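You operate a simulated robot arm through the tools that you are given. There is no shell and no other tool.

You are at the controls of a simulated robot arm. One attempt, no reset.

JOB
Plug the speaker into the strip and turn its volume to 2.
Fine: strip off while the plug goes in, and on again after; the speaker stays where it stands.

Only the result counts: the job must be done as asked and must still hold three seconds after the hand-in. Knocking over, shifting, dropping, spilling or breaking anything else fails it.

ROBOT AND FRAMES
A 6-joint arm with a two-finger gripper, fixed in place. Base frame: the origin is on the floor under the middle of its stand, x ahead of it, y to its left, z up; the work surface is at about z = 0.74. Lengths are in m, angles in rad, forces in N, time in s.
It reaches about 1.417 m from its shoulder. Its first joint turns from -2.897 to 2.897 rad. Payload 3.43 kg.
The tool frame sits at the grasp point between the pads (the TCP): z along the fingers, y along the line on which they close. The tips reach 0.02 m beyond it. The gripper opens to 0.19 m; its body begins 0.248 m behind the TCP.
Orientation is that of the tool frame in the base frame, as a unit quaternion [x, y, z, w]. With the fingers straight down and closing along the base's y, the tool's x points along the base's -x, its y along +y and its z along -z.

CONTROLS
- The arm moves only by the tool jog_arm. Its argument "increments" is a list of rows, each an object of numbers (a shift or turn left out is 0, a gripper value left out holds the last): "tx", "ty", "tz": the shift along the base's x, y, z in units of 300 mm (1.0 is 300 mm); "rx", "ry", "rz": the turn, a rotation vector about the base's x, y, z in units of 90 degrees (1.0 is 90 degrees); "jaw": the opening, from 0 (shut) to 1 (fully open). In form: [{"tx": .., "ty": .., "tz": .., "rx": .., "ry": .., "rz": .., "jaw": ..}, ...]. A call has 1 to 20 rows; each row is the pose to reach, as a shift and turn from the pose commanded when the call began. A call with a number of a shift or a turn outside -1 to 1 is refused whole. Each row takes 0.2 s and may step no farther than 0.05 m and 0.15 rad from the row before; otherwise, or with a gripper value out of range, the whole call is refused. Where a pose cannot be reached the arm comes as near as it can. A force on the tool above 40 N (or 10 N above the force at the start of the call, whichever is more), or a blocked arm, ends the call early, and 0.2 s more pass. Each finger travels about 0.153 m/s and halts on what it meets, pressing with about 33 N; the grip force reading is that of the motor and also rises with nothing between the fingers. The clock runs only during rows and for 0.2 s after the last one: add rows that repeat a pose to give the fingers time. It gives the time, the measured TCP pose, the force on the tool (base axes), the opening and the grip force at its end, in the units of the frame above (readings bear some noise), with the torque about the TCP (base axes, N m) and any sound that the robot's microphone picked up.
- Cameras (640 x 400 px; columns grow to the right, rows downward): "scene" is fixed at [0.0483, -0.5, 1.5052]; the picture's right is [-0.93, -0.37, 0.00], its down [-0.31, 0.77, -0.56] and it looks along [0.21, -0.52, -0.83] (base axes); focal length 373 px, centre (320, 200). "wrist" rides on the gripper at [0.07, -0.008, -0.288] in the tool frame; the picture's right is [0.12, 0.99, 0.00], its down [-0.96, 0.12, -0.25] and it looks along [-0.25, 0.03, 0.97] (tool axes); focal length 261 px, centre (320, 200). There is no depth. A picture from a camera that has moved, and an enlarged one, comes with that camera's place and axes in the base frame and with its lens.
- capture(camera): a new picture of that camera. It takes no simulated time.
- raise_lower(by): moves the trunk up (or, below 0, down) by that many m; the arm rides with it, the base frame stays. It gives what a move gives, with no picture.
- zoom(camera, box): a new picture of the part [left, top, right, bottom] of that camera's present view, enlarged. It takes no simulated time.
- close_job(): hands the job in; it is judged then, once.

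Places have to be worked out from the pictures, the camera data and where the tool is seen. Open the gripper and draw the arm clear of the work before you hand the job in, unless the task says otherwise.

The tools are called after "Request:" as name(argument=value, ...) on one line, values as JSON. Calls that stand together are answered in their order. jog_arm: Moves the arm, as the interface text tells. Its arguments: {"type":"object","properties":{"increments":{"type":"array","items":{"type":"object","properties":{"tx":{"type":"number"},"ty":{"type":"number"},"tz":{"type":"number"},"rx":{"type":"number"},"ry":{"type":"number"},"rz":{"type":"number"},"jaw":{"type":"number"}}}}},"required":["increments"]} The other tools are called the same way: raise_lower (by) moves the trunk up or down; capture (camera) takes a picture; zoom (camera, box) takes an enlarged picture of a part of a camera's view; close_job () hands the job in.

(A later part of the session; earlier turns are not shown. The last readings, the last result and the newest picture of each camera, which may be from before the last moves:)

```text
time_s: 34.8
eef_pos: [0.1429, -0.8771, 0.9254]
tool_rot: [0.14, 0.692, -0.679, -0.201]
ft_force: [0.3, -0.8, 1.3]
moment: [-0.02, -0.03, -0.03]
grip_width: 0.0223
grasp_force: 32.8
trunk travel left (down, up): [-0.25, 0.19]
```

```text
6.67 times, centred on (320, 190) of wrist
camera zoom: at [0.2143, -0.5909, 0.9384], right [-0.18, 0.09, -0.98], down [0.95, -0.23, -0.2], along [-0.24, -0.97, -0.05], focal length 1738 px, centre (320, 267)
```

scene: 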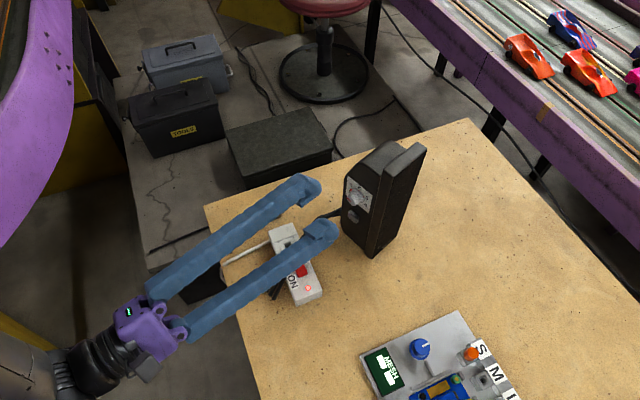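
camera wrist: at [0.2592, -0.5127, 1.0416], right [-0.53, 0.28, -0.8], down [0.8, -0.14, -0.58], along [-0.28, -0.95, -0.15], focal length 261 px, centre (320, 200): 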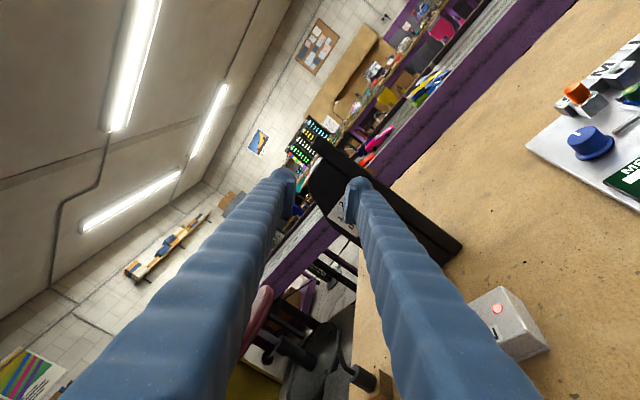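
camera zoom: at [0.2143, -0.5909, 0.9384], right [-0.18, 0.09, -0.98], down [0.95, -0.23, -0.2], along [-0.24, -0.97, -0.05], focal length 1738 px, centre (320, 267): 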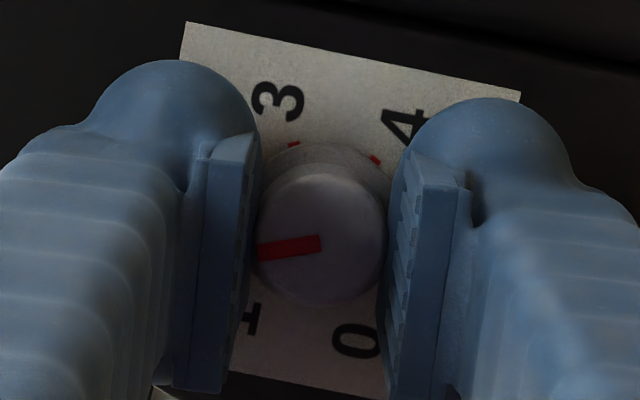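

Gripped. I turn the remaining 21.5°.

Request:
jog_arm(increments=[{"rx": -0.028, "ry": -0.0527}, {"rx": -0.056, "ry": -0.1055}, {"rx": -0.084, "ry": -0.1582}, {"rx": -0.112, "ry": -0.2109}, {"rx": -0.112, "ry": -0.2109}])

Request:
zoom(camera="wrist", box=[290, 160, 350, 220])

Request:
zoom(camera="scene", box=[300, 130, 440, 270])

```text
time_s: 36.0
eef_pos: [0.1428, -0.8776, 0.9249]
tool_rot: [-0.268, -0.654, 0.704, 0.071]
ft_force: [-3.0, -1.9, -0.1]
moment: [0.06, -0.03, -0.03]
grip_width: 0.0221
grasp_force: 33.2
trunk travel left (down, up): [-0.25, 0.19]
```

```text
6.67 times, centred on (320, 190) of wrist
camera zoom: at [0.2143, -0.5905, 0.9121], right [0.15, -0.08, -0.99], down [0.96, -0.23, 0.16], along [-0.24, -0.97, 0.04], focal length 1738 px, centre (320, 267)
```

zoom: 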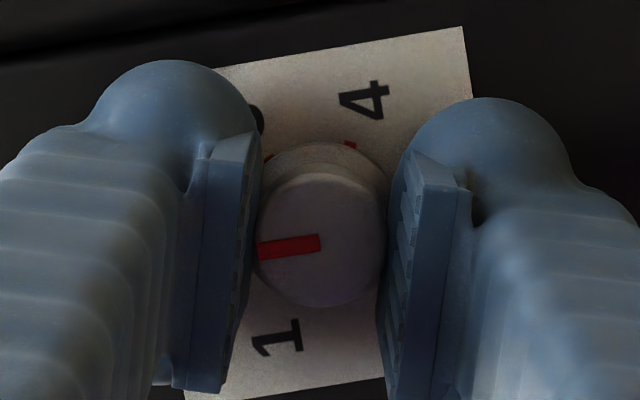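

```text
2.86 times, centred on (370, 200) of scene
camera zoom: at [0.0483, -0.5, 1.5052], right [-0.93, -0.37, 0.0], down [-0.31, 0.77, -0.56], along [0.21, -0.52, -0.83], focal length 1066 px, centre (177, 200)
```

zoom: 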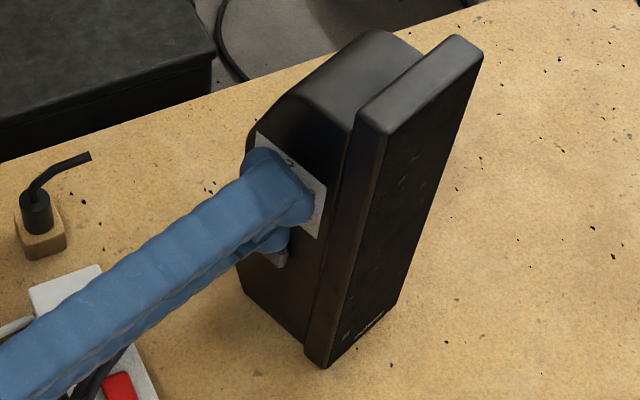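

Turned and the speaker stayed in place. I open in small steps and then back straight out along the knob's axis.

Request:
jog_arm(increments=[{"jaw": 0.11}, {"jaw": 0.125}, {"jaw": 0.14}, {"jaw": 0.16}, {"jaw": 0.16}])

Request:
zoom(camera="wrist", box=[290, 160, 350, 220])

```text
time_s: 37.2
eef_pos: [0.1437, -0.8776, 0.9249]
tool_rot: [-0.267, -0.654, 0.704, 0.071]
ft_force: [0.3, -0.4, -0.2]
moment: [0.02, 0.0, 0.0]
grip_width: 0.0305
grasp_force: 0.1
trunk travel left (down, up): [-0.25, 0.19]
```

```text
6.67 times, centred on (320, 190) of wrist
camera zoom: at [0.2145, -0.5903, 0.9123], right [0.15, -0.08, -0.99], down [0.96, -0.23, 0.16], along [-0.24, -0.97, 0.04], focal length 1738 px, centre (320, 267)
```

zoom: 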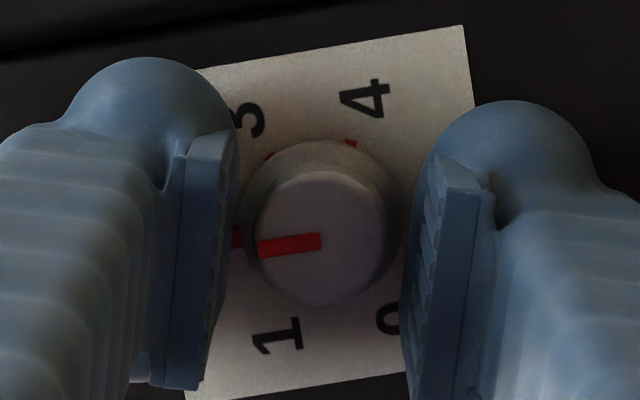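

I back straight out 90 mm and check the dial.

Request:
jog_arm(increments=[{"tx": 0.0235, "ty": 0.0442, "jaw": 0.18}, {"tx": 0.0625, "ty": 0.1178}, {"tx": 0.1015, "ty": 0.1911}, {"tx": 0.1407, "ty": 0.265}, {"tx": 0.1407, "ty": 0.265}])

Request:
zoom(camera="wrist", box=[290, 150, 350, 210])

Request:
zoom(camera="scene", box=[300, 130, 440, 270])

Request:
zoom(camera="scene", box=[335, 165, 385, 215])

```text
time_s: 38.4
eef_pos: [0.185, -0.7975, 0.928]
tool_rot: [-0.268, -0.654, 0.704, 0.071]
ft_force: [0.0, 1.3, 0.3]
moment: [0.02, -0.01, 0.03]
grip_width: 0.0343
grasp_force: 0.1
trunk travel left (down, up): [-0.25, 0.19]
```

```text
6.67 times, centred on (320, 180) of wrist
camera zoom: at [0.2573, -0.5099, 0.9141], right [0.15, -0.08, -0.99], down [0.96, -0.23, 0.16], along [-0.24, -0.97, 0.04], focal length 1738 px, centre (320, 333)
```

zoom: 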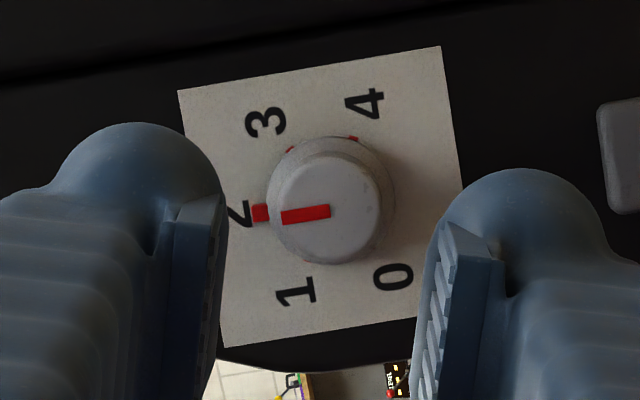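

```text
2.86 times, centred on (370, 200) of scene
camera zoom: at [0.0483, -0.5, 1.5052], right [-0.93, -0.37, 0.0], down [-0.31, 0.77, -0.56], along [0.21, -0.52, -0.83], focal length 1066 px, centre (177, 200)
```

zoom: 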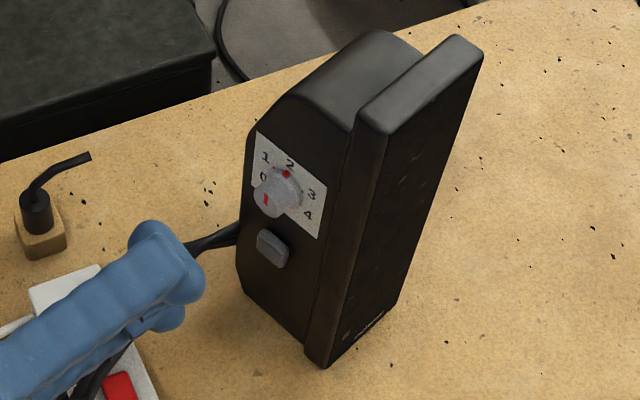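

```text
8.00 times, centred on (360, 190) of scene
camera zoom: at [0.0483, -0.5, 1.5052], right [-0.93, -0.37, 0.0], down [-0.31, 0.77, -0.56], along [0.21, -0.52, -0.83], focal length 2986 px, centre (0, 280)
```

zoom: 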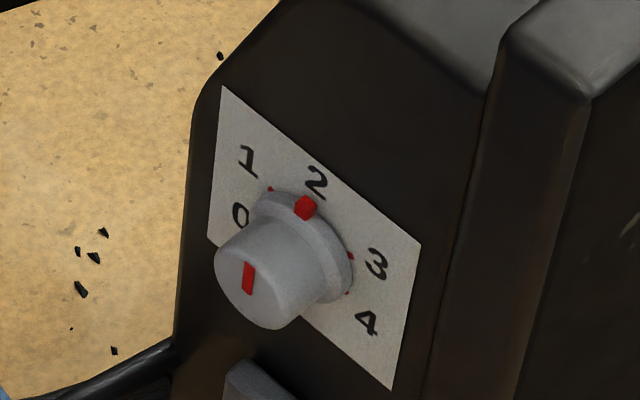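

The pointer is now on 2 (within about 1–2°). Next I set the speaker back: I raise the hand, turn it vertical with the jaw line along the speaker's width (62° direction), and look down at the speaker from above.

Request:
jog_arm(increments=[{"tz": 0.14}, {"tz": 0.28}, {"tz": 0.42}, {"tz": 0.56}, {"tz": 0.68}, {"tx": -0.02, "ty": -0.03, "tz": 0.74, "rx": 0.0787, "ry": -0.0283, "rz": 0.012}, {"tx": -0.04, "ty": -0.06, "tz": 0.74, "rx": 0.1574, "ry": -0.0565, "rz": 0.024}, {"tx": -0.06, "ty": -0.09, "tz": 0.74, "rx": 0.2361, "ry": -0.0848, "rz": 0.0361}, {"tx": -0.08, "ty": -0.12, "tz": 0.74, "rx": 0.3148, "ry": -0.1131, "rz": 0.0481}, {"tx": -0.1, "ty": -0.15, "tz": 0.74, "rx": 0.3935, "ry": -0.1413, "rz": 0.0601}, {"tx": -0.12, "ty": -0.18, "tz": 0.74, "rx": 0.4722, "ry": -0.1696, "rz": 0.0722}, {"tx": -0.14, "ty": -0.21, "tz": 0.74, "rx": 0.5509, "ry": -0.1979, "rz": 0.0842}, {"tx": -0.16, "ty": -0.25, "tz": 0.74, "rx": 0.6296, "ry": -0.2261, "rz": 0.0962}, {"tx": -0.18, "ty": -0.29, "tz": 0.74, "rx": 0.7083, "ry": -0.2544, "rz": 0.1082}, {"tx": -0.2, "ty": -0.33, "tz": 0.74, "rx": 0.787, "ry": -0.2827, "rz": 0.1203}, {"tx": -0.23, "ty": -0.37, "tz": 0.74, "rx": 0.8657, "ry": -0.3109, "rz": 0.1323}, {"tx": -0.26, "ty": -0.41, "tz": 0.74, "rx": 0.9444, "ry": -0.3392, "rz": 0.1443}, {"tx": -0.28, "ty": -0.45, "tz": 0.74, "rx": 0.9444, "ry": -0.3392, "rz": 0.1443, "jaw": 0.7}, {"tx": -0.28, "ty": -0.45, "tz": 0.74, "rx": 0.9444, "ry": -0.3392, "rz": 0.1443, "jaw": 0.7}])

Request:
capture(camera="wrist")

Request:
capture(camera="scene")

```text
time_s: 42.4
eef_pos: [0.1027, -0.9313, 1.1472]
tool_rot: [0.242, 0.97, -0.001, 0.0]
ft_force: [0.0, 0.8, 0.4]
moment: [-0.11, 0.02, 0.04]
grip_width: 0.133
grasp_force: 0.0
trunk travel left (down, up): [-0.25, 0.19]
```

```text
taken
camera wrist: at [0.0334, -0.9055, 1.4345], right [0.36, 0.93, 0.0], down [0.9, -0.35, 0.25], along [0.23, -0.09, -0.97], focal length 261 px, centre (320, 200)
```

wrist: 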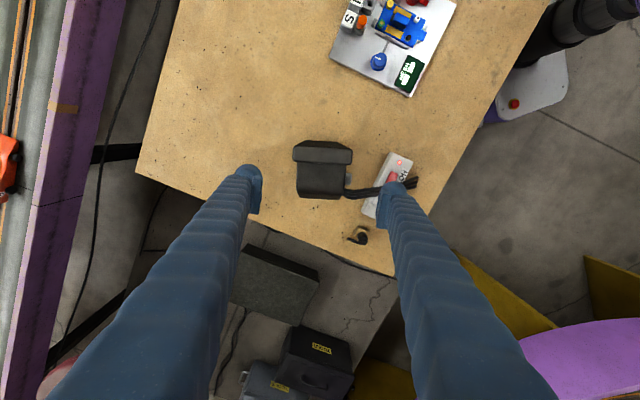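

```text
taken
```

scene: 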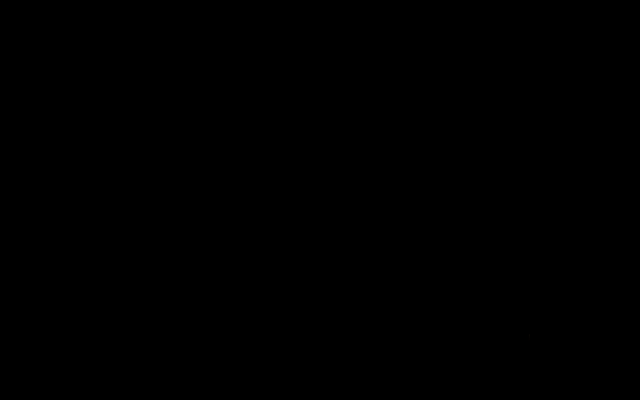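

The fixed camera is blocked by the arm itself just now, but the wrist camera looks straight down on the speaker. I zoom in to measure its top outline.

Request:
zoom(camera="wrist", box=[280, 120, 430, 250])

Request:
zoom(camera="wrist", box=[285, 130, 365, 210])

```text
3.08 times, centred on (355, 185) of wrist
camera zoom: at [0.0334, -0.9055, 1.4345], right [0.36, 0.93, 0.0], down [0.9, -0.35, 0.25], along [0.23, -0.09, -0.97], focal length 802 px, centre (212, 246)
```

zoom: 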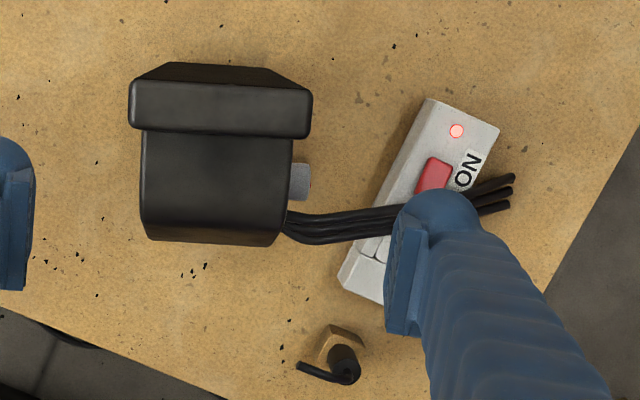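

```text
5.00 times, centred on (325, 170) of wrist
camera zoom: at [0.0334, -0.9055, 1.4345], right [0.36, 0.93, 0.0], down [0.9, -0.35, 0.25], along [0.23, -0.09, -0.97], focal length 1303 px, centre (295, 350)
```

zoom: 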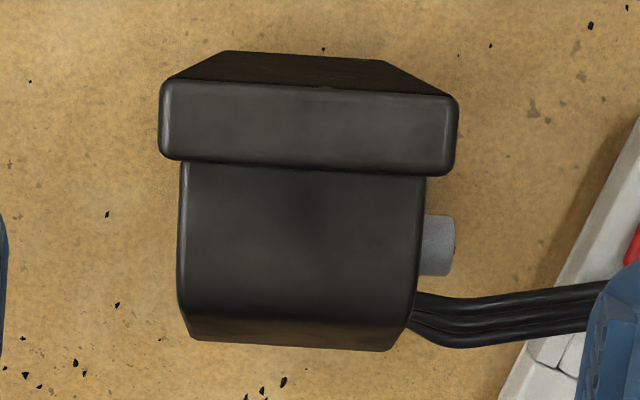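

From above the panel top is at z≈1.044, the speaker's width direction is about 65.4°, and the hand sits right above the body behind the front panel. I turn 3.4° to line up and go down until the pads are beside the upper body (TCP z≈1.0).

Request:
jog_arm(increments=[{"tx": 0.001, "ty": 0.002, "tz": -0.1, "rz": 0.019, "jaw": 0.7}, {"tx": 0.002, "ty": 0.003, "tz": -0.22, "rz": 0.038}, {"tx": 0.002, "ty": 0.003, "tz": -0.34, "rz": 0.038}, {"tx": 0.002, "ty": 0.003, "tz": -0.44, "rz": 0.038}, {"tx": 0.002, "ty": 0.003, "tz": -0.49, "rz": 0.038}, {"tx": 0.002, "ty": 0.003, "tz": -0.49, "rz": 0.038}])

Request:
capture(camera="wrist")

Request:
zoom(camera="wrist", box=[230, 120, 410, 260])

Request:
capture(camera="scene")

```text
time_s: 43.8
eef_pos: [0.1027, -0.9311, 1.0015]
tool_rot: [0.214, 0.977, 0.0, 0.0]
ft_force: [-0.7, -0.3, 0.2]
moment: [-0.01, -0.02, -0.02]
grip_width: 0.1332
grasp_force: 0.0
trunk travel left (down, up): [-0.25, 0.19]
```

```text
taken
camera wrist: at [0.0331, -0.9094, 1.2881], right [0.3, 0.95, 0.0], down [0.92, -0.3, 0.25], along [0.24, -0.08, -0.97], focal length 261 px, centre (320, 200)
```

wrist: 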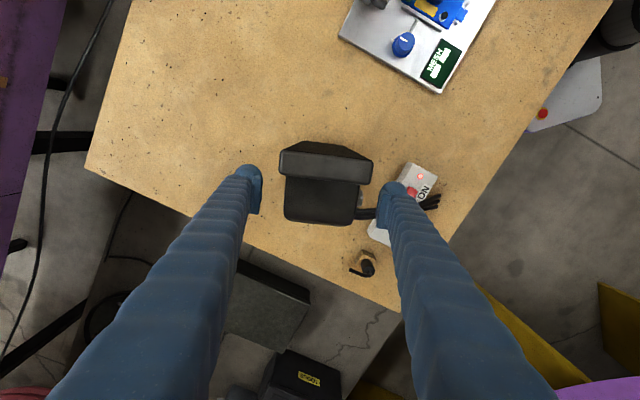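

```text
2.86 times, centred on (320, 190) of wrist
camera zoom: at [0.0331, -0.9094, 1.2881], right [0.3, 0.95, 0.0], down [0.92, -0.3, 0.25], along [0.24, -0.08, -0.97], focal length 745 px, centre (320, 229)
```

zoom: 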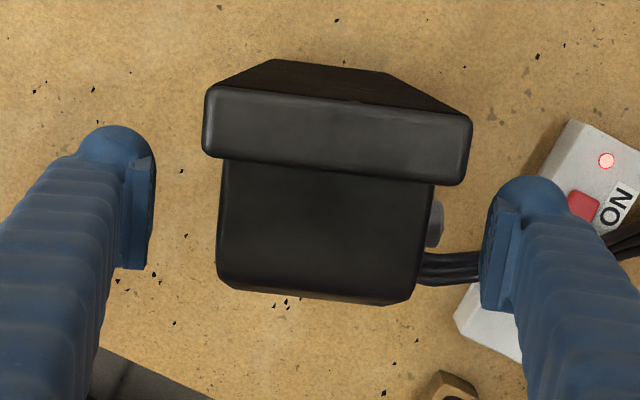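

```text
taken
```

scene: 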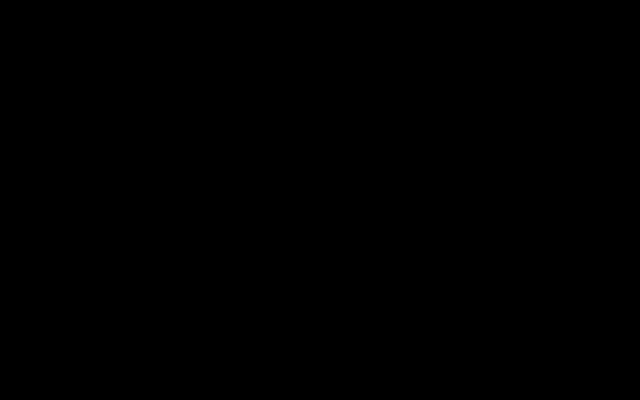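

The body is centred between the pads and they sit just behind the front panel. I close gently on the body.

Request:
jog_arm(increments=[{"jaw": 0.55}, {"jaw": 0.46}, {"jaw": 0.43}, {"jaw": 0.42}, {"jaw": 0.41}, {"jaw": 0.4}, {"jaw": 0.39}, {"jaw": 0.38}, {"jaw": 0.37}, {"jaw": 0.36}, {"jaw": 0.35}, {"jaw": 0.34}, {"jaw": 0.34}])

Request:
zoom(camera="wrist", box=[230, 120, 410, 260])

```text
time_s: 46.6
eef_pos: [0.1017, -0.9304, 1.0012]
tool_rot: [0.213, 0.977, -0.001, 0.002]
ft_force: [-1.3, 2.1, 0.9]
moment: [0.1, 0.01, -0.04]
grip_width: 0.0804
grasp_force: 32.8
trunk travel left (down, up): [-0.25, 0.19]
```

```text
2.86 times, centred on (320, 190) of wrist
camera zoom: at [0.0332, -0.9093, 1.2883], right [0.3, 0.95, 0.0], down [0.92, -0.29, 0.25], along [0.24, -0.08, -0.97], focal length 745 px, centre (320, 229)
```

zoom: 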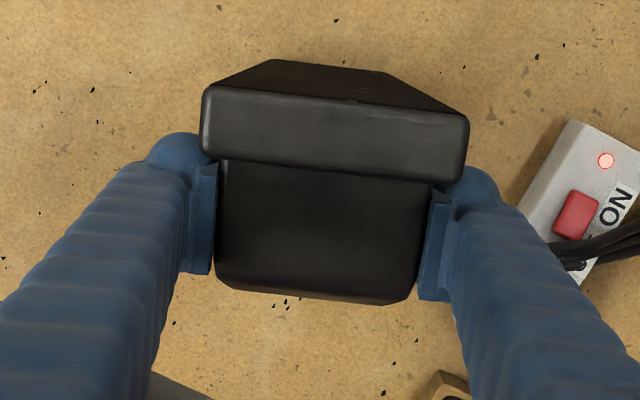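

Gripped at 80 mm. I lift just 8 mm to feel the weight and see that it hangs straight.

Request:
jog_arm(increments=[{"tz": 0.007}, {"tz": 0.014}, {"tz": 0.021}, {"tz": 0.0267}, {"tz": 0.0267}])

Request:
zoom(camera="wrist", box=[230, 120, 410, 260])

```text
time_s: 47.8
eef_pos: [0.102, -0.9312, 1.0069]
tool_rot: [0.213, 0.977, 0.0, 0.001]
ft_force: [1.2, 0.3, -13.8]
moment: [0.01, 0.0, 0.02]
grip_width: 0.0803
grasp_force: 32.7
trunk travel left (down, up): [-0.25, 0.19]
```

```text
2.86 times, centred on (320, 190) of wrist
camera zoom: at [0.032, -0.9095, 1.2945], right [0.3, 0.95, 0.0], down [0.92, -0.3, 0.25], along [0.24, -0.08, -0.97], focal length 745 px, centre (320, 229)
```

zoom: 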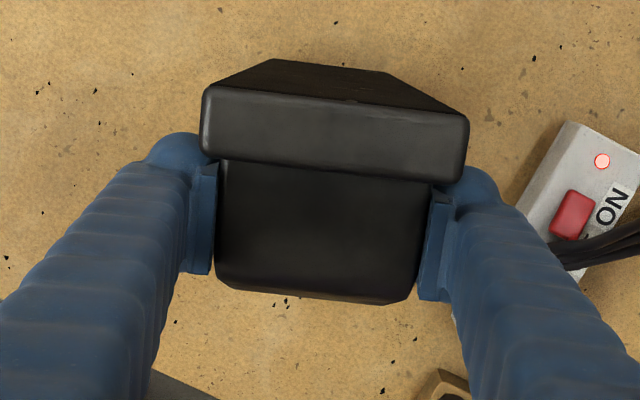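

It weighs 1.4 kg and hangs straight. I lift a little more so its stiff cables clear the strip, then turn it back by 20.7° and shift it by (+14.5, -13.6) mm to the original pose.

Request:
jog_arm(increments=[{"tz": 0.03}, {"tz": 0.06}, {"tz": 0.09}, {"tx": 0.0097, "ty": -0.0091, "tz": 0.09, "rz": -0.046}, {"tx": 0.0193, "ty": -0.0181, "tz": 0.09, "rz": -0.092}, {"tx": 0.029, "ty": -0.0272, "tz": 0.09, "rz": -0.138}, {"tx": 0.0387, "ty": -0.0363, "tz": 0.09, "rz": -0.184}, {"tx": 0.0483, "ty": -0.0453, "tz": 0.09, "rz": -0.23}, {"tx": 0.0483, "ty": -0.0453, "tz": 0.09, "rz": -0.23}])

Request:
capture(camera="wrist")

Request:
capture(camera="scene")

```text
time_s: 49.8
eef_pos: [0.1176, -0.9463, 1.0341]
tool_rot: [0.386, 0.923, 0.001, 0.0]
ft_force: [0.1, -0.9, -13.4]
moment: [-0.01, -0.04, 0.0]
grip_width: 0.0804
grasp_force: 33.2
trunk travel left (down, up): [-0.25, 0.19]
```

```text
taken
camera wrist: at [0.0591, -0.9022, 1.3214], right [0.62, 0.78, 0.0], down [0.76, -0.6, 0.25], along [0.19, -0.15, -0.97], focal length 261 px, centre (320, 200)
```

wrist: 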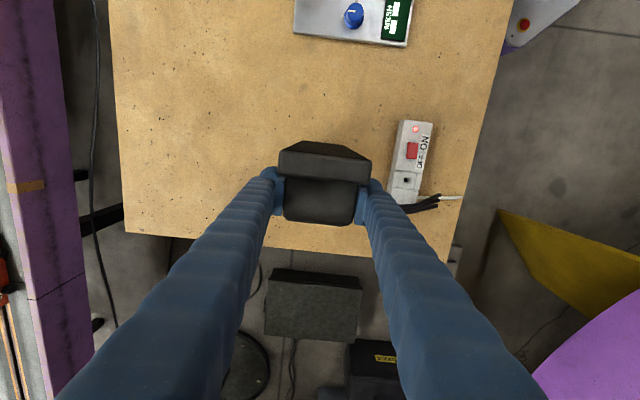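

```text
taken
```

scene: 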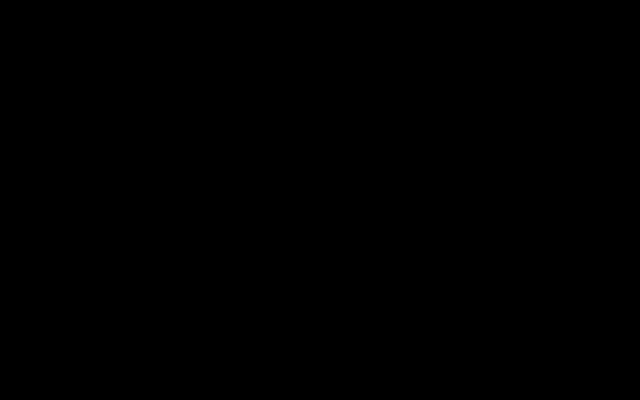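

The pose matches the target (44.6°, within about 1.5 mm). I lower most of the way.

Request:
jog_arm(increments=[{"tx": -0.002, "ty": 0.0027, "tz": -0.03}, {"tx": -0.002, "ty": 0.0027, "tz": -0.06}, {"tx": -0.002, "ty": 0.0027, "tz": -0.09}, {"tx": -0.002, "ty": 0.0027, "tz": -0.1}, {"tx": -0.002, "ty": 0.0027, "tz": -0.1}])

Request:
capture(camera="wrist")

```text
time_s: 51.0
eef_pos: [0.1157, -0.9454, 1.005]
tool_rot: [0.385, 0.923, 0.0, 0.0]
ft_force: [-0.8, -0.4, -14.0]
moment: [-0.01, -0.02, 0.02]
grip_width: 0.0802
grasp_force: 33.0
trunk travel left (down, up): [-0.25, 0.19]
```

```text
taken
camera wrist: at [0.0579, -0.9016, 1.291], right [0.62, 0.78, 0.0], down [0.76, -0.6, 0.25], along [0.19, -0.15, -0.97], focal length 261 px, centre (320, 200)
```

wrist: 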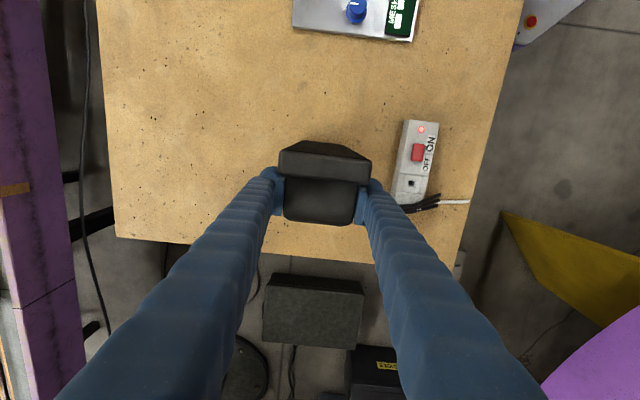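

I zoom to compare the cable position on the strip end with the original and to measure the front bottom corners before setting it down.

Request:
zoom(camera="wrist", box=[360, 110, 480, 230])

Request:
zoom(camera="wrist", box=[260, 120, 390, 250])

```text
3.33 times, centred on (420, 170) of wrist
camera zoom: at [0.0579, -0.9016, 1.291], right [0.62, 0.78, 0.0], down [0.76, -0.6, 0.25], along [0.19, -0.15, -0.97], focal length 869 px, centre (-13, 300)
```

zoom: 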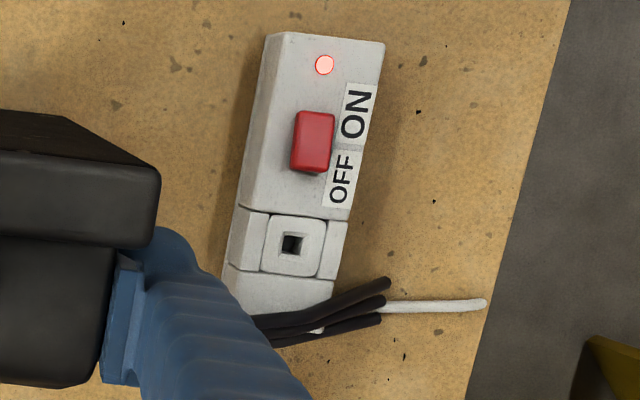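

```text
3.08 times, centred on (325, 185) of wrist
camera zoom: at [0.0579, -0.9016, 1.291], right [0.62, 0.78, 0.0], down [0.76, -0.6, 0.25], along [0.19, -0.15, -0.97], focal length 802 px, centre (305, 246)
```

zoom: 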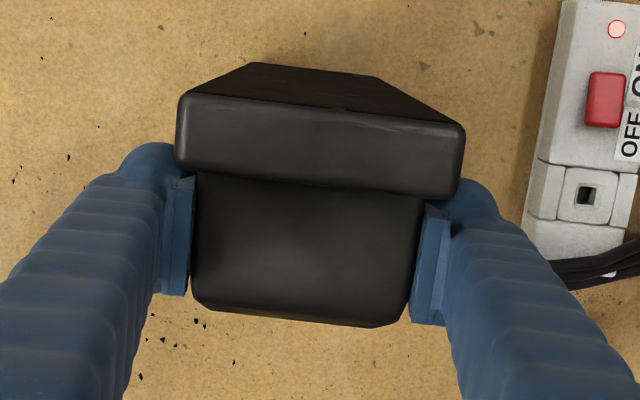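

It matches the original to within about 5 mm and 2°; the cable ends suggest a further 1.6° clockwise. I apply that tweak and lower in small steps onto the table.

Request:
jog_arm(increments=[{"tx": 0.005, "ty": 0.0, "tz": 0.0, "rz": -0.0178}, {"tx": 0.005, "ty": 0.0, "tz": -0.006, "rz": -0.0178}, {"tx": 0.005, "ty": 0.0, "tz": -0.01, "rz": -0.0178}, {"tx": 0.005, "ty": 0.0, "tz": -0.01, "rz": -0.0178}])

```text
time_s: 52.0
eef_pos: [0.118, -0.9468, 1.0026]
tool_rot: [0.398, 0.917, -0.001, 0.001]
ft_force: [-0.8, 3.2, -3.5]
moment: [0.13, 0.05, -0.03]
grip_width: 0.0801
grasp_force: 32.8
trunk travel left (down, up): [-0.25, 0.19]
```

Most of the weight now rests on the table (3.5 N left). I lower another 1 mm.

Request:
jog_arm(increments=[{"tz": -0.002}, {"tz": -0.0035}, {"tz": -0.0035}])

```text
time_s: 52.8
eef_pos: [0.1174, -0.9448, 1.0015]
tool_rot: [0.398, 0.917, -0.002, 0.0]
ft_force: [-3.3, 1.4, 6.3]
moment: [-0.16, 0.1, 0.0]
grip_width: 0.0802
grasp_force: 33.2
trunk travel left (down, up): [-0.25, 0.19]
```

It stands firmly on the table now. I open the jaw gradually and then rise clear.

Request:
jog_arm(increments=[{"tz": 0.002, "jaw": 0.42}, {"tz": 0.002, "jaw": 0.44}, {"tz": 0.002, "jaw": 0.47}, {"tz": 0.002, "jaw": 0.55}, {"tz": 0.002, "jaw": 0.65}, {"tz": 0.1, "jaw": 0.65}, {"tz": 0.25, "jaw": 0.65}, {"tz": 0.4, "jaw": 0.65}, {"tz": 0.5, "jaw": 0.65}, {"tz": 0.5, "jaw": 0.65}])

Request:
capture(camera="wrist")

Request:
zoom(camera="wrist", box=[280, 120, 450, 250])

```text
time_s: 55.0
eef_pos: [0.1164, -0.9453, 1.153]
tool_rot: [0.399, 0.917, 0.0, 0.001]
ft_force: [-0.7, 0.7, 0.5]
moment: [-0.04, 0.0, -0.04]
grip_width: 0.1233
grasp_force: 0.0
trunk travel left (down, up): [-0.25, 0.19]
```

```text
taken
camera wrist: at [0.0597, -0.8992, 1.4393], right [0.64, 0.77, 0.0], down [0.74, -0.62, 0.25], along [0.19, -0.16, -0.97], focal length 261 px, centre (320, 200)
```

wrist: 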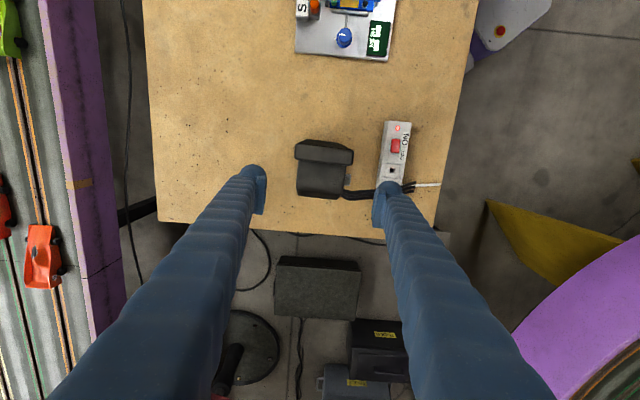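

```text
3.08 times, centred on (365, 185) of wrist
camera zoom: at [0.0597, -0.8992, 1.4393], right [0.64, 0.77, 0.0], down [0.74, -0.62, 0.25], along [0.19, -0.16, -0.97], focal length 802 px, centre (182, 246)
```

zoom: 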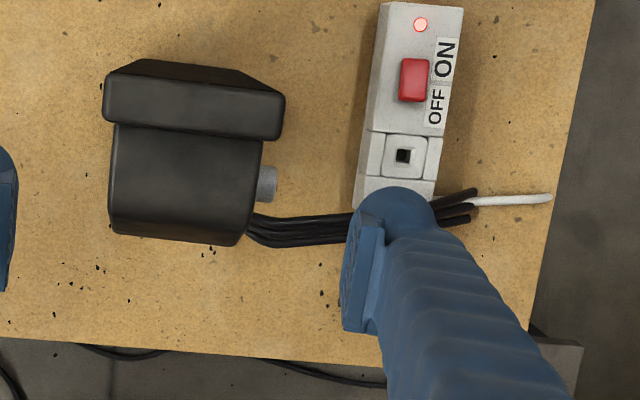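

The speaker is set down at its original place. Now I move over to the strip, turning the hand so the jaw line runs along the strip (also freeing the fixed camera's view).

Request:
jog_arm(increments=[{"tx": 0.02, "ty": 0.04, "tz": 0.0, "rz": 0.0817, "jaw": 0.5}, {"tx": 0.04, "ty": 0.08, "tz": 0.0, "rz": 0.1633, "jaw": 0.3}, {"tx": 0.07, "ty": 0.13, "tz": 0.0, "rz": 0.245, "jaw": 0.0}, {"tx": 0.1, "ty": 0.18, "tz": 0.0, "rz": 0.3267}, {"tx": 0.13, "ty": 0.23, "tz": 0.0, "rz": 0.4083}, {"tx": 0.16, "ty": 0.28, "tz": 0.0, "rz": 0.49}, {"tx": 0.19, "ty": 0.33, "tz": 0.0, "rz": 0.5717}, {"tx": 0.22, "ty": 0.38, "tz": 0.0, "rz": 0.6533}, {"tx": 0.25, "ty": 0.43, "tz": -0.03, "rz": 0.735}, {"tx": 0.27, "ty": 0.48, "tz": -0.06, "rz": 0.8167}, {"tx": 0.28, "ty": 0.53, "tz": -0.1, "rz": 0.8983}, {"tx": 0.28, "ty": 0.55, "tz": -0.15, "rz": 0.98}, {"tx": 0.28, "ty": 0.55, "tz": -0.15, "rz": 0.98}])

Request:
capture(camera="scene")

Request:
capture(camera="wrist")

```text
time_s: 57.8
eef_pos: [0.2007, -0.7765, 1.1057]
tool_rot: [-0.354, 0.935, 0.0, 0.001]
ft_force: [0.1, 0.1, 0.9]
moment: [0.02, -0.02, -0.03]
grip_width: 0.0
grasp_force: 32.9
trunk travel left (down, up): [-0.25, 0.19]
```

```text
taken
```

scene: 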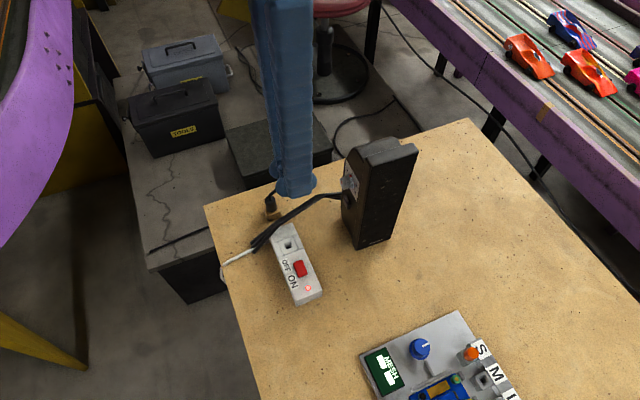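

```text
taken
camera wrist: at [0.1514, -0.8296, 1.3936], right [-0.75, 0.67, 0.0], down [0.65, 0.72, 0.25], along [0.17, 0.19, -0.97], focal length 261 px, centre (320, 200)
```

wrist: 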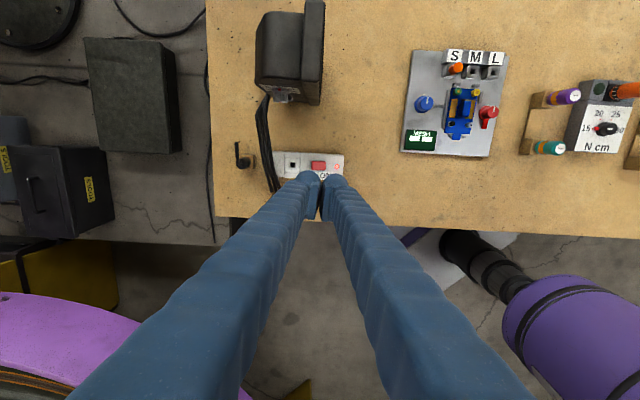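

The fixed camera sees again. I zoom with the same box as before to compare the speaker's pose with the original picture.

Request:
zoom(camera="scene", box=[310, 120, 430, 260])

Request:
zoom(camera="scene", box=[210, 160, 350, 310])

Request:
zoom(camera="scene", box=[310, 150, 380, 220])

```text
2.86 times, centred on (370, 190) of scene
camera zoom: at [0.0483, -0.5, 1.5052], right [-0.93, -0.37, 0.0], down [-0.31, 0.77, -0.56], along [0.21, -0.52, -0.83], focal length 1066 px, centre (177, 229)
```

zoom: 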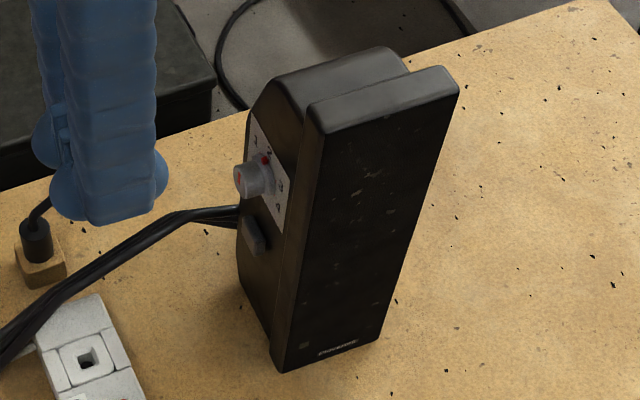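

```text
2.67 times, centred on (280, 235) of scene
camera zoom: at [0.0483, -0.5, 1.5052], right [-0.93, -0.37, 0.0], down [-0.31, 0.77, -0.56], along [0.21, -0.52, -0.83], focal length 995 px, centre (427, 107)
```

zoom: 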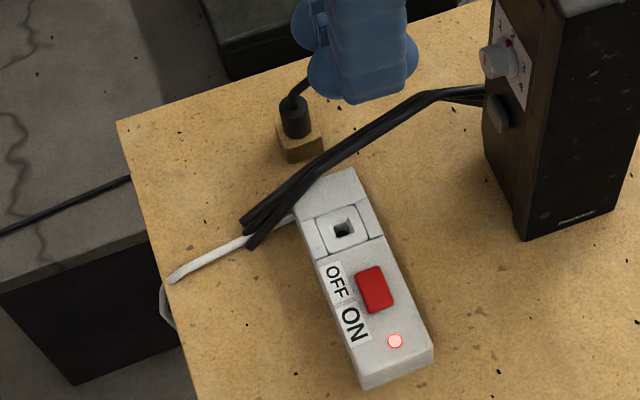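

```text
5.71 times, centred on (345, 185) of scene
camera zoom: at [0.0483, -0.5, 1.5052], right [-0.93, -0.37, 0.0], down [-0.31, 0.77, -0.56], along [0.21, -0.52, -0.83], focal length 2133 px, centre (177, 286)
```

zoom: 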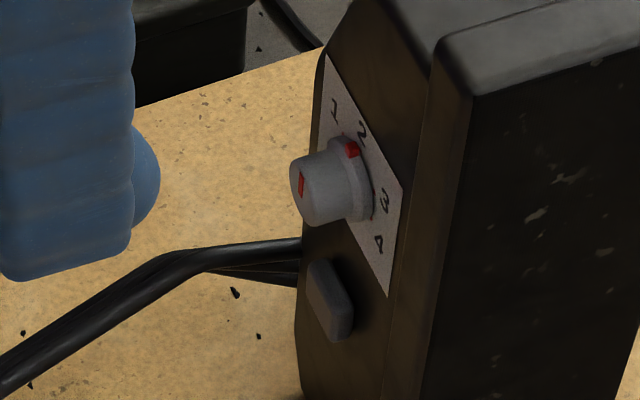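

The speaker is back on its original pixels and the volume pointer sits at 2. Now the strip: I zoom the wrist view to get its exact position.

Request:
zoom(camera="wrist", box=[230, 130, 360, 210])

Request:
zoom(camera="wrist", box=[280, 140, 350, 190])

```text
4.92 times, centred on (295, 170) of wrist
camera zoom: at [0.1514, -0.8296, 1.3936], right [-0.75, 0.67, 0.0], down [0.65, 0.72, 0.25], along [0.17, 0.19, -0.97], focal length 1283 px, centre (443, 348)
```

zoom: 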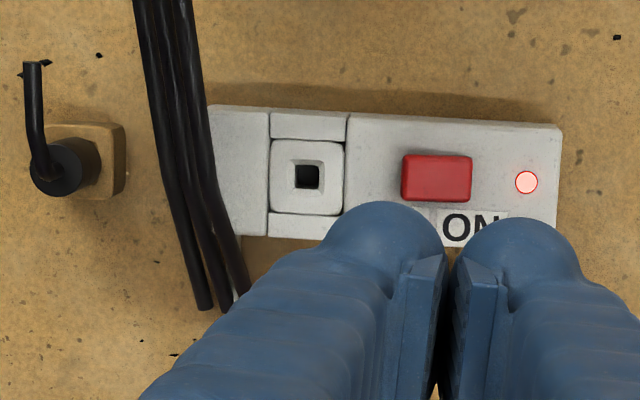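

```text
8.00 times, centred on (315, 165) of wrist
camera zoom: at [0.1514, -0.8296, 1.3936], right [-0.75, 0.67, 0.0], down [0.65, 0.72, 0.25], along [0.17, 0.19, -0.97], focal length 2085 px, centre (360, 480)
```

zoom: 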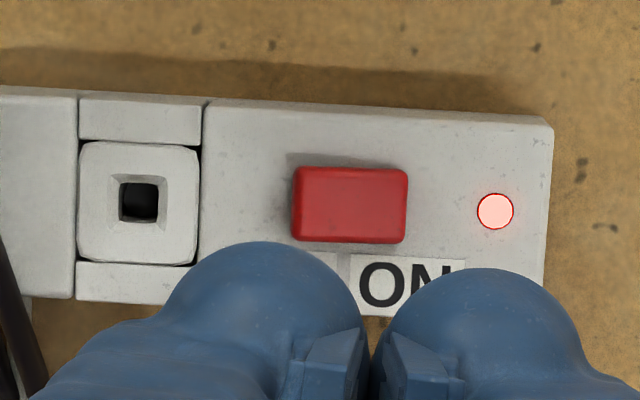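

All views agree on strip top z≈0.775, socket (0.250, -0.818), rocker centre (0.2036, -0.777). I go down with the jaw open to 80 mm so that only one fingertip stands over the rocker's OFF end, the other being past the strip's LED end.

Request:
jog_arm(increments=[{"tx": -0.016, "ty": 0.018, "tz": -0.12, "rz": 0.01, "jaw": 0.2}, {"tx": -0.033, "ty": 0.036, "tz": -0.26, "rz": 0.02, "jaw": 0.42}, {"tx": -0.05, "ty": 0.054, "tz": -0.4, "rz": 0.032, "jaw": 0.42}, {"tx": -0.066, "ty": 0.072, "tz": -0.54, "rz": 0.032, "jaw": 0.42}, {"tx": -0.082, "ty": 0.09, "tz": -0.68, "rz": 0.032, "jaw": 0.42}, {"tx": -0.0977, "ty": 0.108, "tz": -0.79, "rz": 0.032, "jaw": 0.42}, {"tx": -0.0977, "ty": 0.108, "tz": -0.79, "rz": 0.032, "jaw": 0.42}])

Request:
capture(camera="wrist")

Request:
zoom(camera="scene", box=[240, 200, 360, 320])

```text
time_s: 59.4
eef_pos: [0.1723, -0.7474, 0.8678]
tool_rot: [-0.376, 0.927, 0.0, 0.0]
ft_force: [0.3, -0.5, 1.0]
moment: [0.04, 0.03, -0.02]
grip_width: 0.0798
grasp_force: 0.0
trunk travel left (down, up): [-0.25, 0.19]
```

```text
taken
camera wrist: at [0.1251, -0.8026, 1.154], right [-0.78, 0.63, 0.0], down [0.61, 0.75, 0.25], along [0.16, 0.19, -0.97], focal length 261 px, centre (320, 200)
```

wrist: 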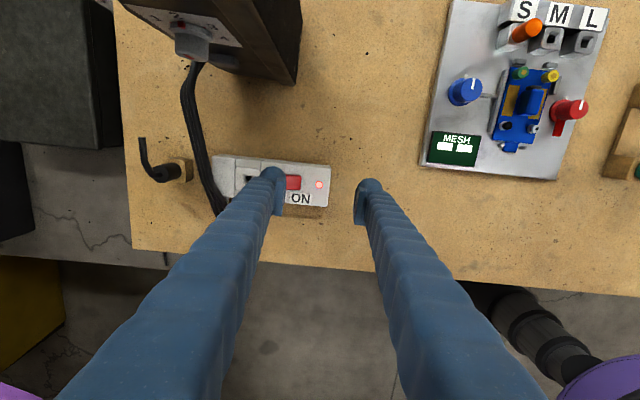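

```text
3.33 times, centred on (300, 260) of scene
camera zoom: at [0.0483, -0.5, 1.5052], right [-0.93, -0.37, 0.0], down [-0.31, 0.77, -0.56], along [0.21, -0.52, -0.83], focal length 1244 px, centre (387, 0)
```

zoom: 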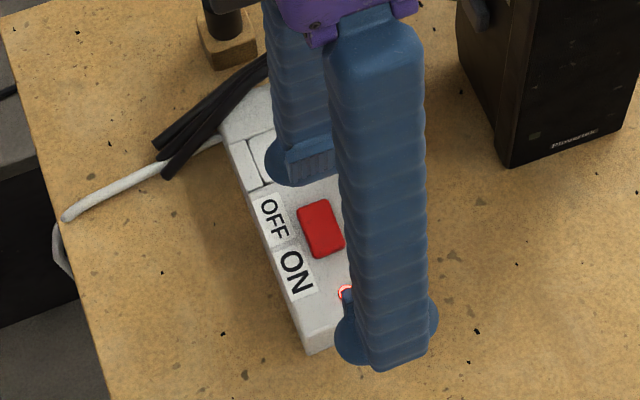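

I zoom to check how the left fingertip lines up with the OFF end of the rocker.

Request:
zoom(camera="wrist", box=[240, 150, 340, 220])

```text
5.71 times, centred on (290, 185) of wrist
camera zoom: at [0.1251, -0.8026, 1.154], right [-0.78, 0.63, 0.0], down [0.61, 0.75, 0.25], along [0.16, 0.19, -0.97], focal length 1489 px, centre (491, 286)
```

zoom: 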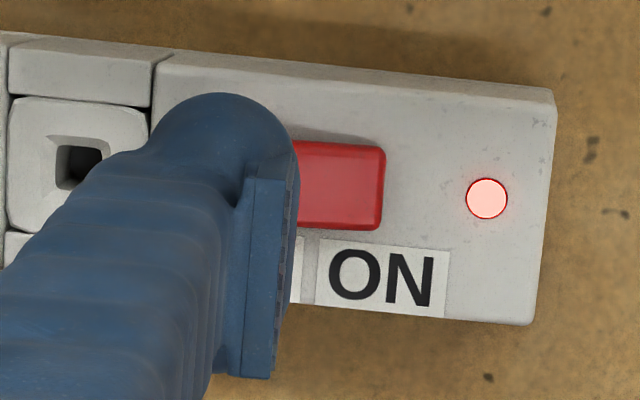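

The tip would land about 2 mm too far toward the socket and 4 mm off the rocker's middle line; I correct that and descend to just above the rocker.

Request:
jog_arm(increments=[{"tx": 0.005, "ty": 0.0157, "tz": -0.06}, {"tx": 0.005, "ty": 0.0157, "tz": -0.13}, {"tx": 0.005, "ty": 0.0157, "tz": -0.186}, {"tx": 0.005, "ty": 0.0157, "tz": -0.186}])

Request:
zoom(camera="wrist", box=[240, 150, 340, 220])

Request:
zoom(camera="scene", box=[260, 220, 340, 310])

```text
time_s: 60.4
eef_pos: [0.1742, -0.7424, 0.8129]
tool_rot: [-0.376, 0.927, 0.0, 0.001]
ft_force: [-1.0, 0.2, -0.8]
moment: [0.07, 0.0, 0.01]
grip_width: 0.0798
grasp_force: 0.2
trunk travel left (down, up): [-0.25, 0.19]
```

```text
5.71 times, centred on (290, 185) of wrist
camera zoom: at [0.1274, -0.7972, 1.0998], right [-0.78, 0.63, 0.0], down [0.61, 0.75, 0.25], along [0.16, 0.19, -0.97], focal length 1489 px, centre (491, 286)
```

zoom: 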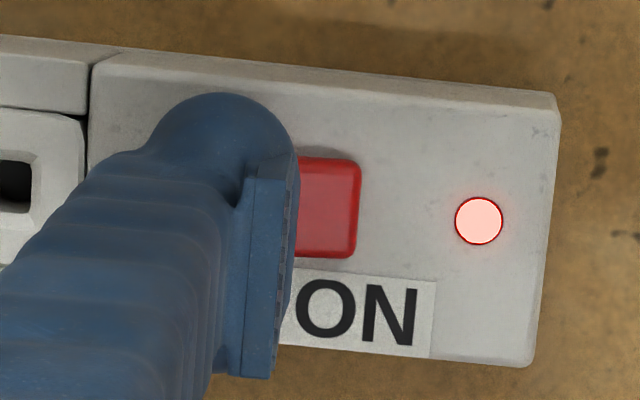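

```text
4.44 times, centred on (300, 265) of scene
camera zoom: at [0.0483, -0.5, 1.5052], right [-0.93, -0.37, 0.0], down [-0.31, 0.77, -0.56], along [0.21, -0.52, -0.83], focal length 1659 px, centre (409, -89)
```

zoom: 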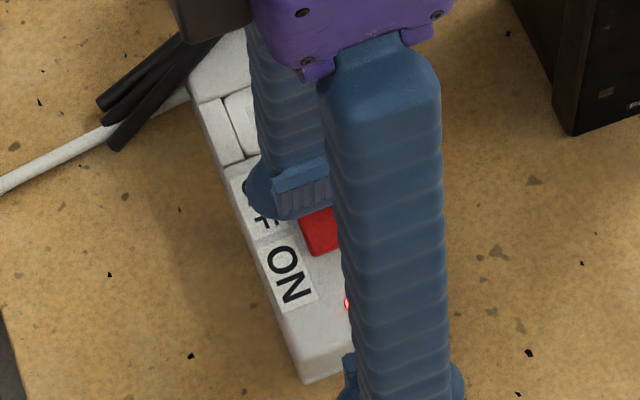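

The fingertip is now right over the OFF end. I press down in small steps while reading the force.

Request:
jog_arm(increments=[{"tz": -0.01}, {"tz": -0.02}, {"tz": -0.03}, {"tz": -0.037}])

Request:
zoom(camera="wrist", box=[240, 150, 340, 220])

```text
time_s: 61.4
eef_pos: [0.1728, -0.7423, 0.8032]
tool_rot: [-0.376, 0.926, -0.001, 0.0]
ft_force: [2.7, -0.5, 18.0]
moment: [-0.67, -0.68, 0.16]
grip_width: 0.0817
grasp_force: 1.8
trunk travel left (down, up): [-0.25, 0.19]
```

```text
5.71 times, centred on (290, 185) of wrist
camera zoom: at [0.1267, -0.7972, 1.0907], right [-0.78, 0.63, 0.0], down [0.61, 0.75, 0.25], along [0.16, 0.19, -0.97], focal length 1489 px, centre (491, 286)
```

zoom: 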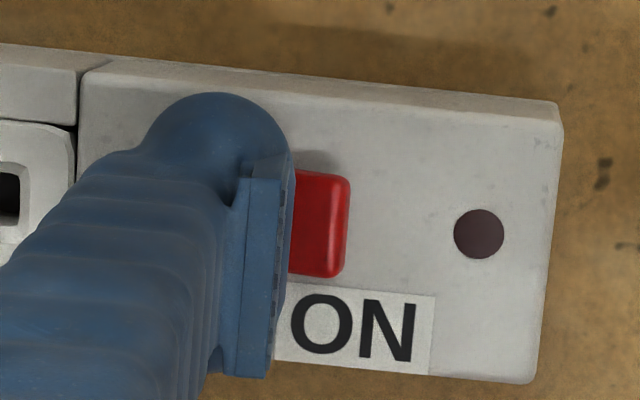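

The LED went dark: the strip is off. I lift straight up and verify it stays off.

Request:
jog_arm(increments=[{"tz": 0.03}, {"tz": 0.1}, {"tz": 0.2}, {"tz": 0.3}, {"tz": 0.4}, {"tz": 0.5}, {"tz": 0.5}])

Request:
zoom(camera="wrist", box=[220, 120, 360, 220])

Request:
zoom(camera="scene", box=[210, 160, 350, 310])

```text
time_s: 63.0
eef_pos: [0.1745, -0.7422, 0.9522]
tool_rot: [-0.376, 0.927, 0.001, 0.001]
ft_force: [0.4, 0.7, 0.2]
moment: [-0.04, 0.01, 0.01]
grip_width: 0.0797
grasp_force: 0.1
trunk travel left (down, up): [-0.25, 0.19]
```

```text
4.00 times, centred on (290, 170) of wrist
camera zoom: at [0.1274, -0.7975, 1.239], right [-0.78, 0.63, 0.0], down [0.61, 0.75, 0.25], along [0.16, 0.19, -0.97], focal length 1043 px, centre (440, 320)
```

zoom: 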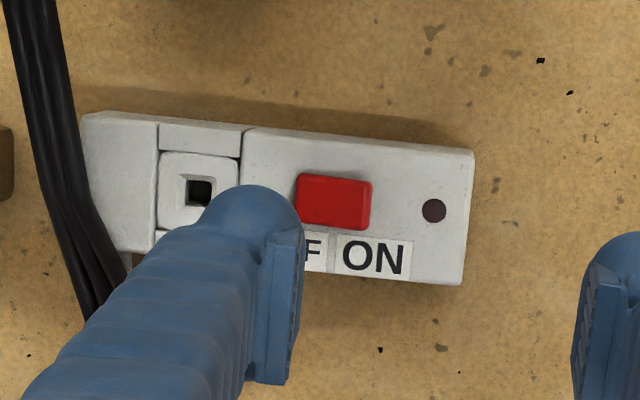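

```text
2.67 times, centred on (280, 235) of scene
camera zoom: at [0.0483, -0.5, 1.5052], right [-0.93, -0.37, 0.0], down [-0.31, 0.77, -0.56], along [0.21, -0.52, -0.83], focal length 995 px, centre (427, 107)
```

zoom: 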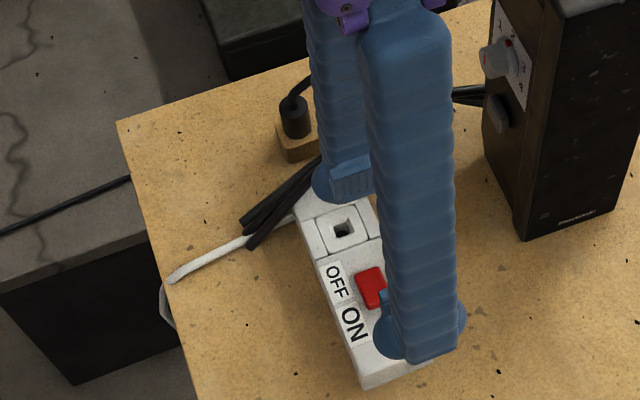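

The strip is off. Next the plug: I go above it (about (0.3275, -0.897)) with the jaw line along the strip so that its cable stub passes between the pads.

Request:
jog_arm(increments=[{"tx": 0.1, "ty": -0.1, "tz": 0.0, "jaw": 0.3}, {"tx": 0.2, "ty": -0.2, "tz": 0.0, "jaw": 0.2}, {"tx": 0.3, "ty": -0.3, "tz": 0.0}, {"tx": 0.4, "ty": -0.4, "tz": -0.02}, {"tx": 0.47, "ty": -0.475, "tz": -0.05}, {"tx": 0.51, "ty": -0.516, "tz": -0.08}, {"tx": 0.51, "ty": -0.516, "tz": -0.08}])

Request:
capture(camera="wrist")

Request:
zoom(camera="wrist", box=[270, 130, 390, 230])

Request:
zoom(camera="scene", box=[220, 130, 340, 250])

```text
time_s: 64.6
eef_pos: [0.3264, -0.8986, 0.9292]
tool_rot: [-0.376, 0.926, 0.0, 0.001]
ft_force: [0.1, 0.0, -0.7]
moment: [0.01, -0.02, -0.01]
grip_width: 0.0379
grasp_force: 0.0
trunk travel left (down, up): [-0.25, 0.19]
```

```text
taken
camera wrist: at [0.2795, -0.9534, 1.217], right [-0.78, 0.63, 0.0], down [0.61, 0.75, 0.25], along [0.16, 0.19, -0.97], focal length 261 px, centre (320, 200)
```

wrist: 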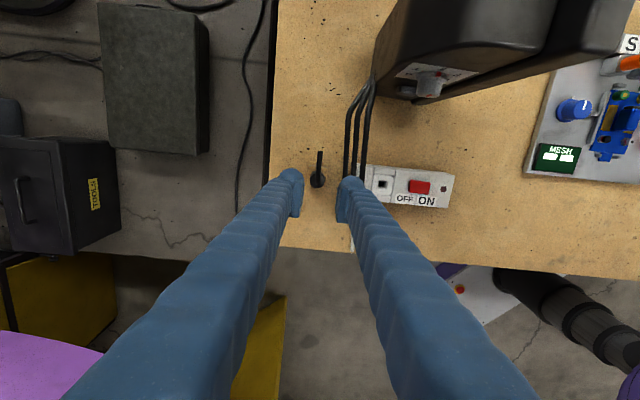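

```text
4.00 times, centred on (330, 180) of wrist
camera zoom: at [0.2795, -0.9534, 1.217], right [-0.78, 0.63, 0.0], down [0.61, 0.75, 0.25], along [0.16, 0.19, -0.97], focal length 1043 px, centre (280, 280)
```

zoom: 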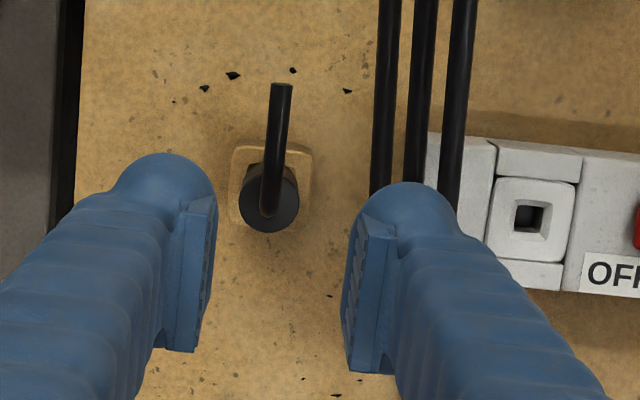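

```text
3.33 times, centred on (280, 190) of scene
camera zoom: at [0.0483, -0.5, 1.5052], right [-0.93, -0.37, 0.0], down [-0.31, 0.77, -0.56], along [0.21, -0.52, -0.83], focal length 1244 px, centre (453, 233)
```

zoom: 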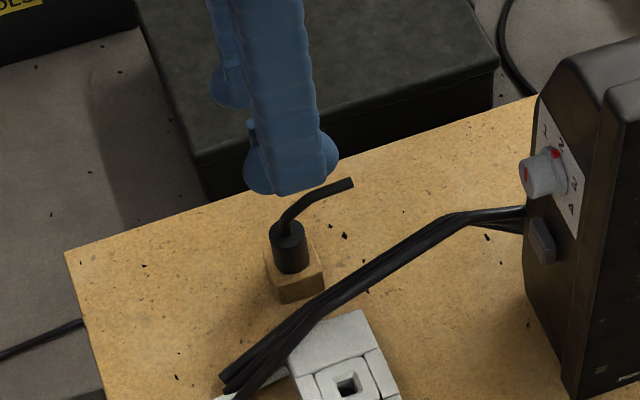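

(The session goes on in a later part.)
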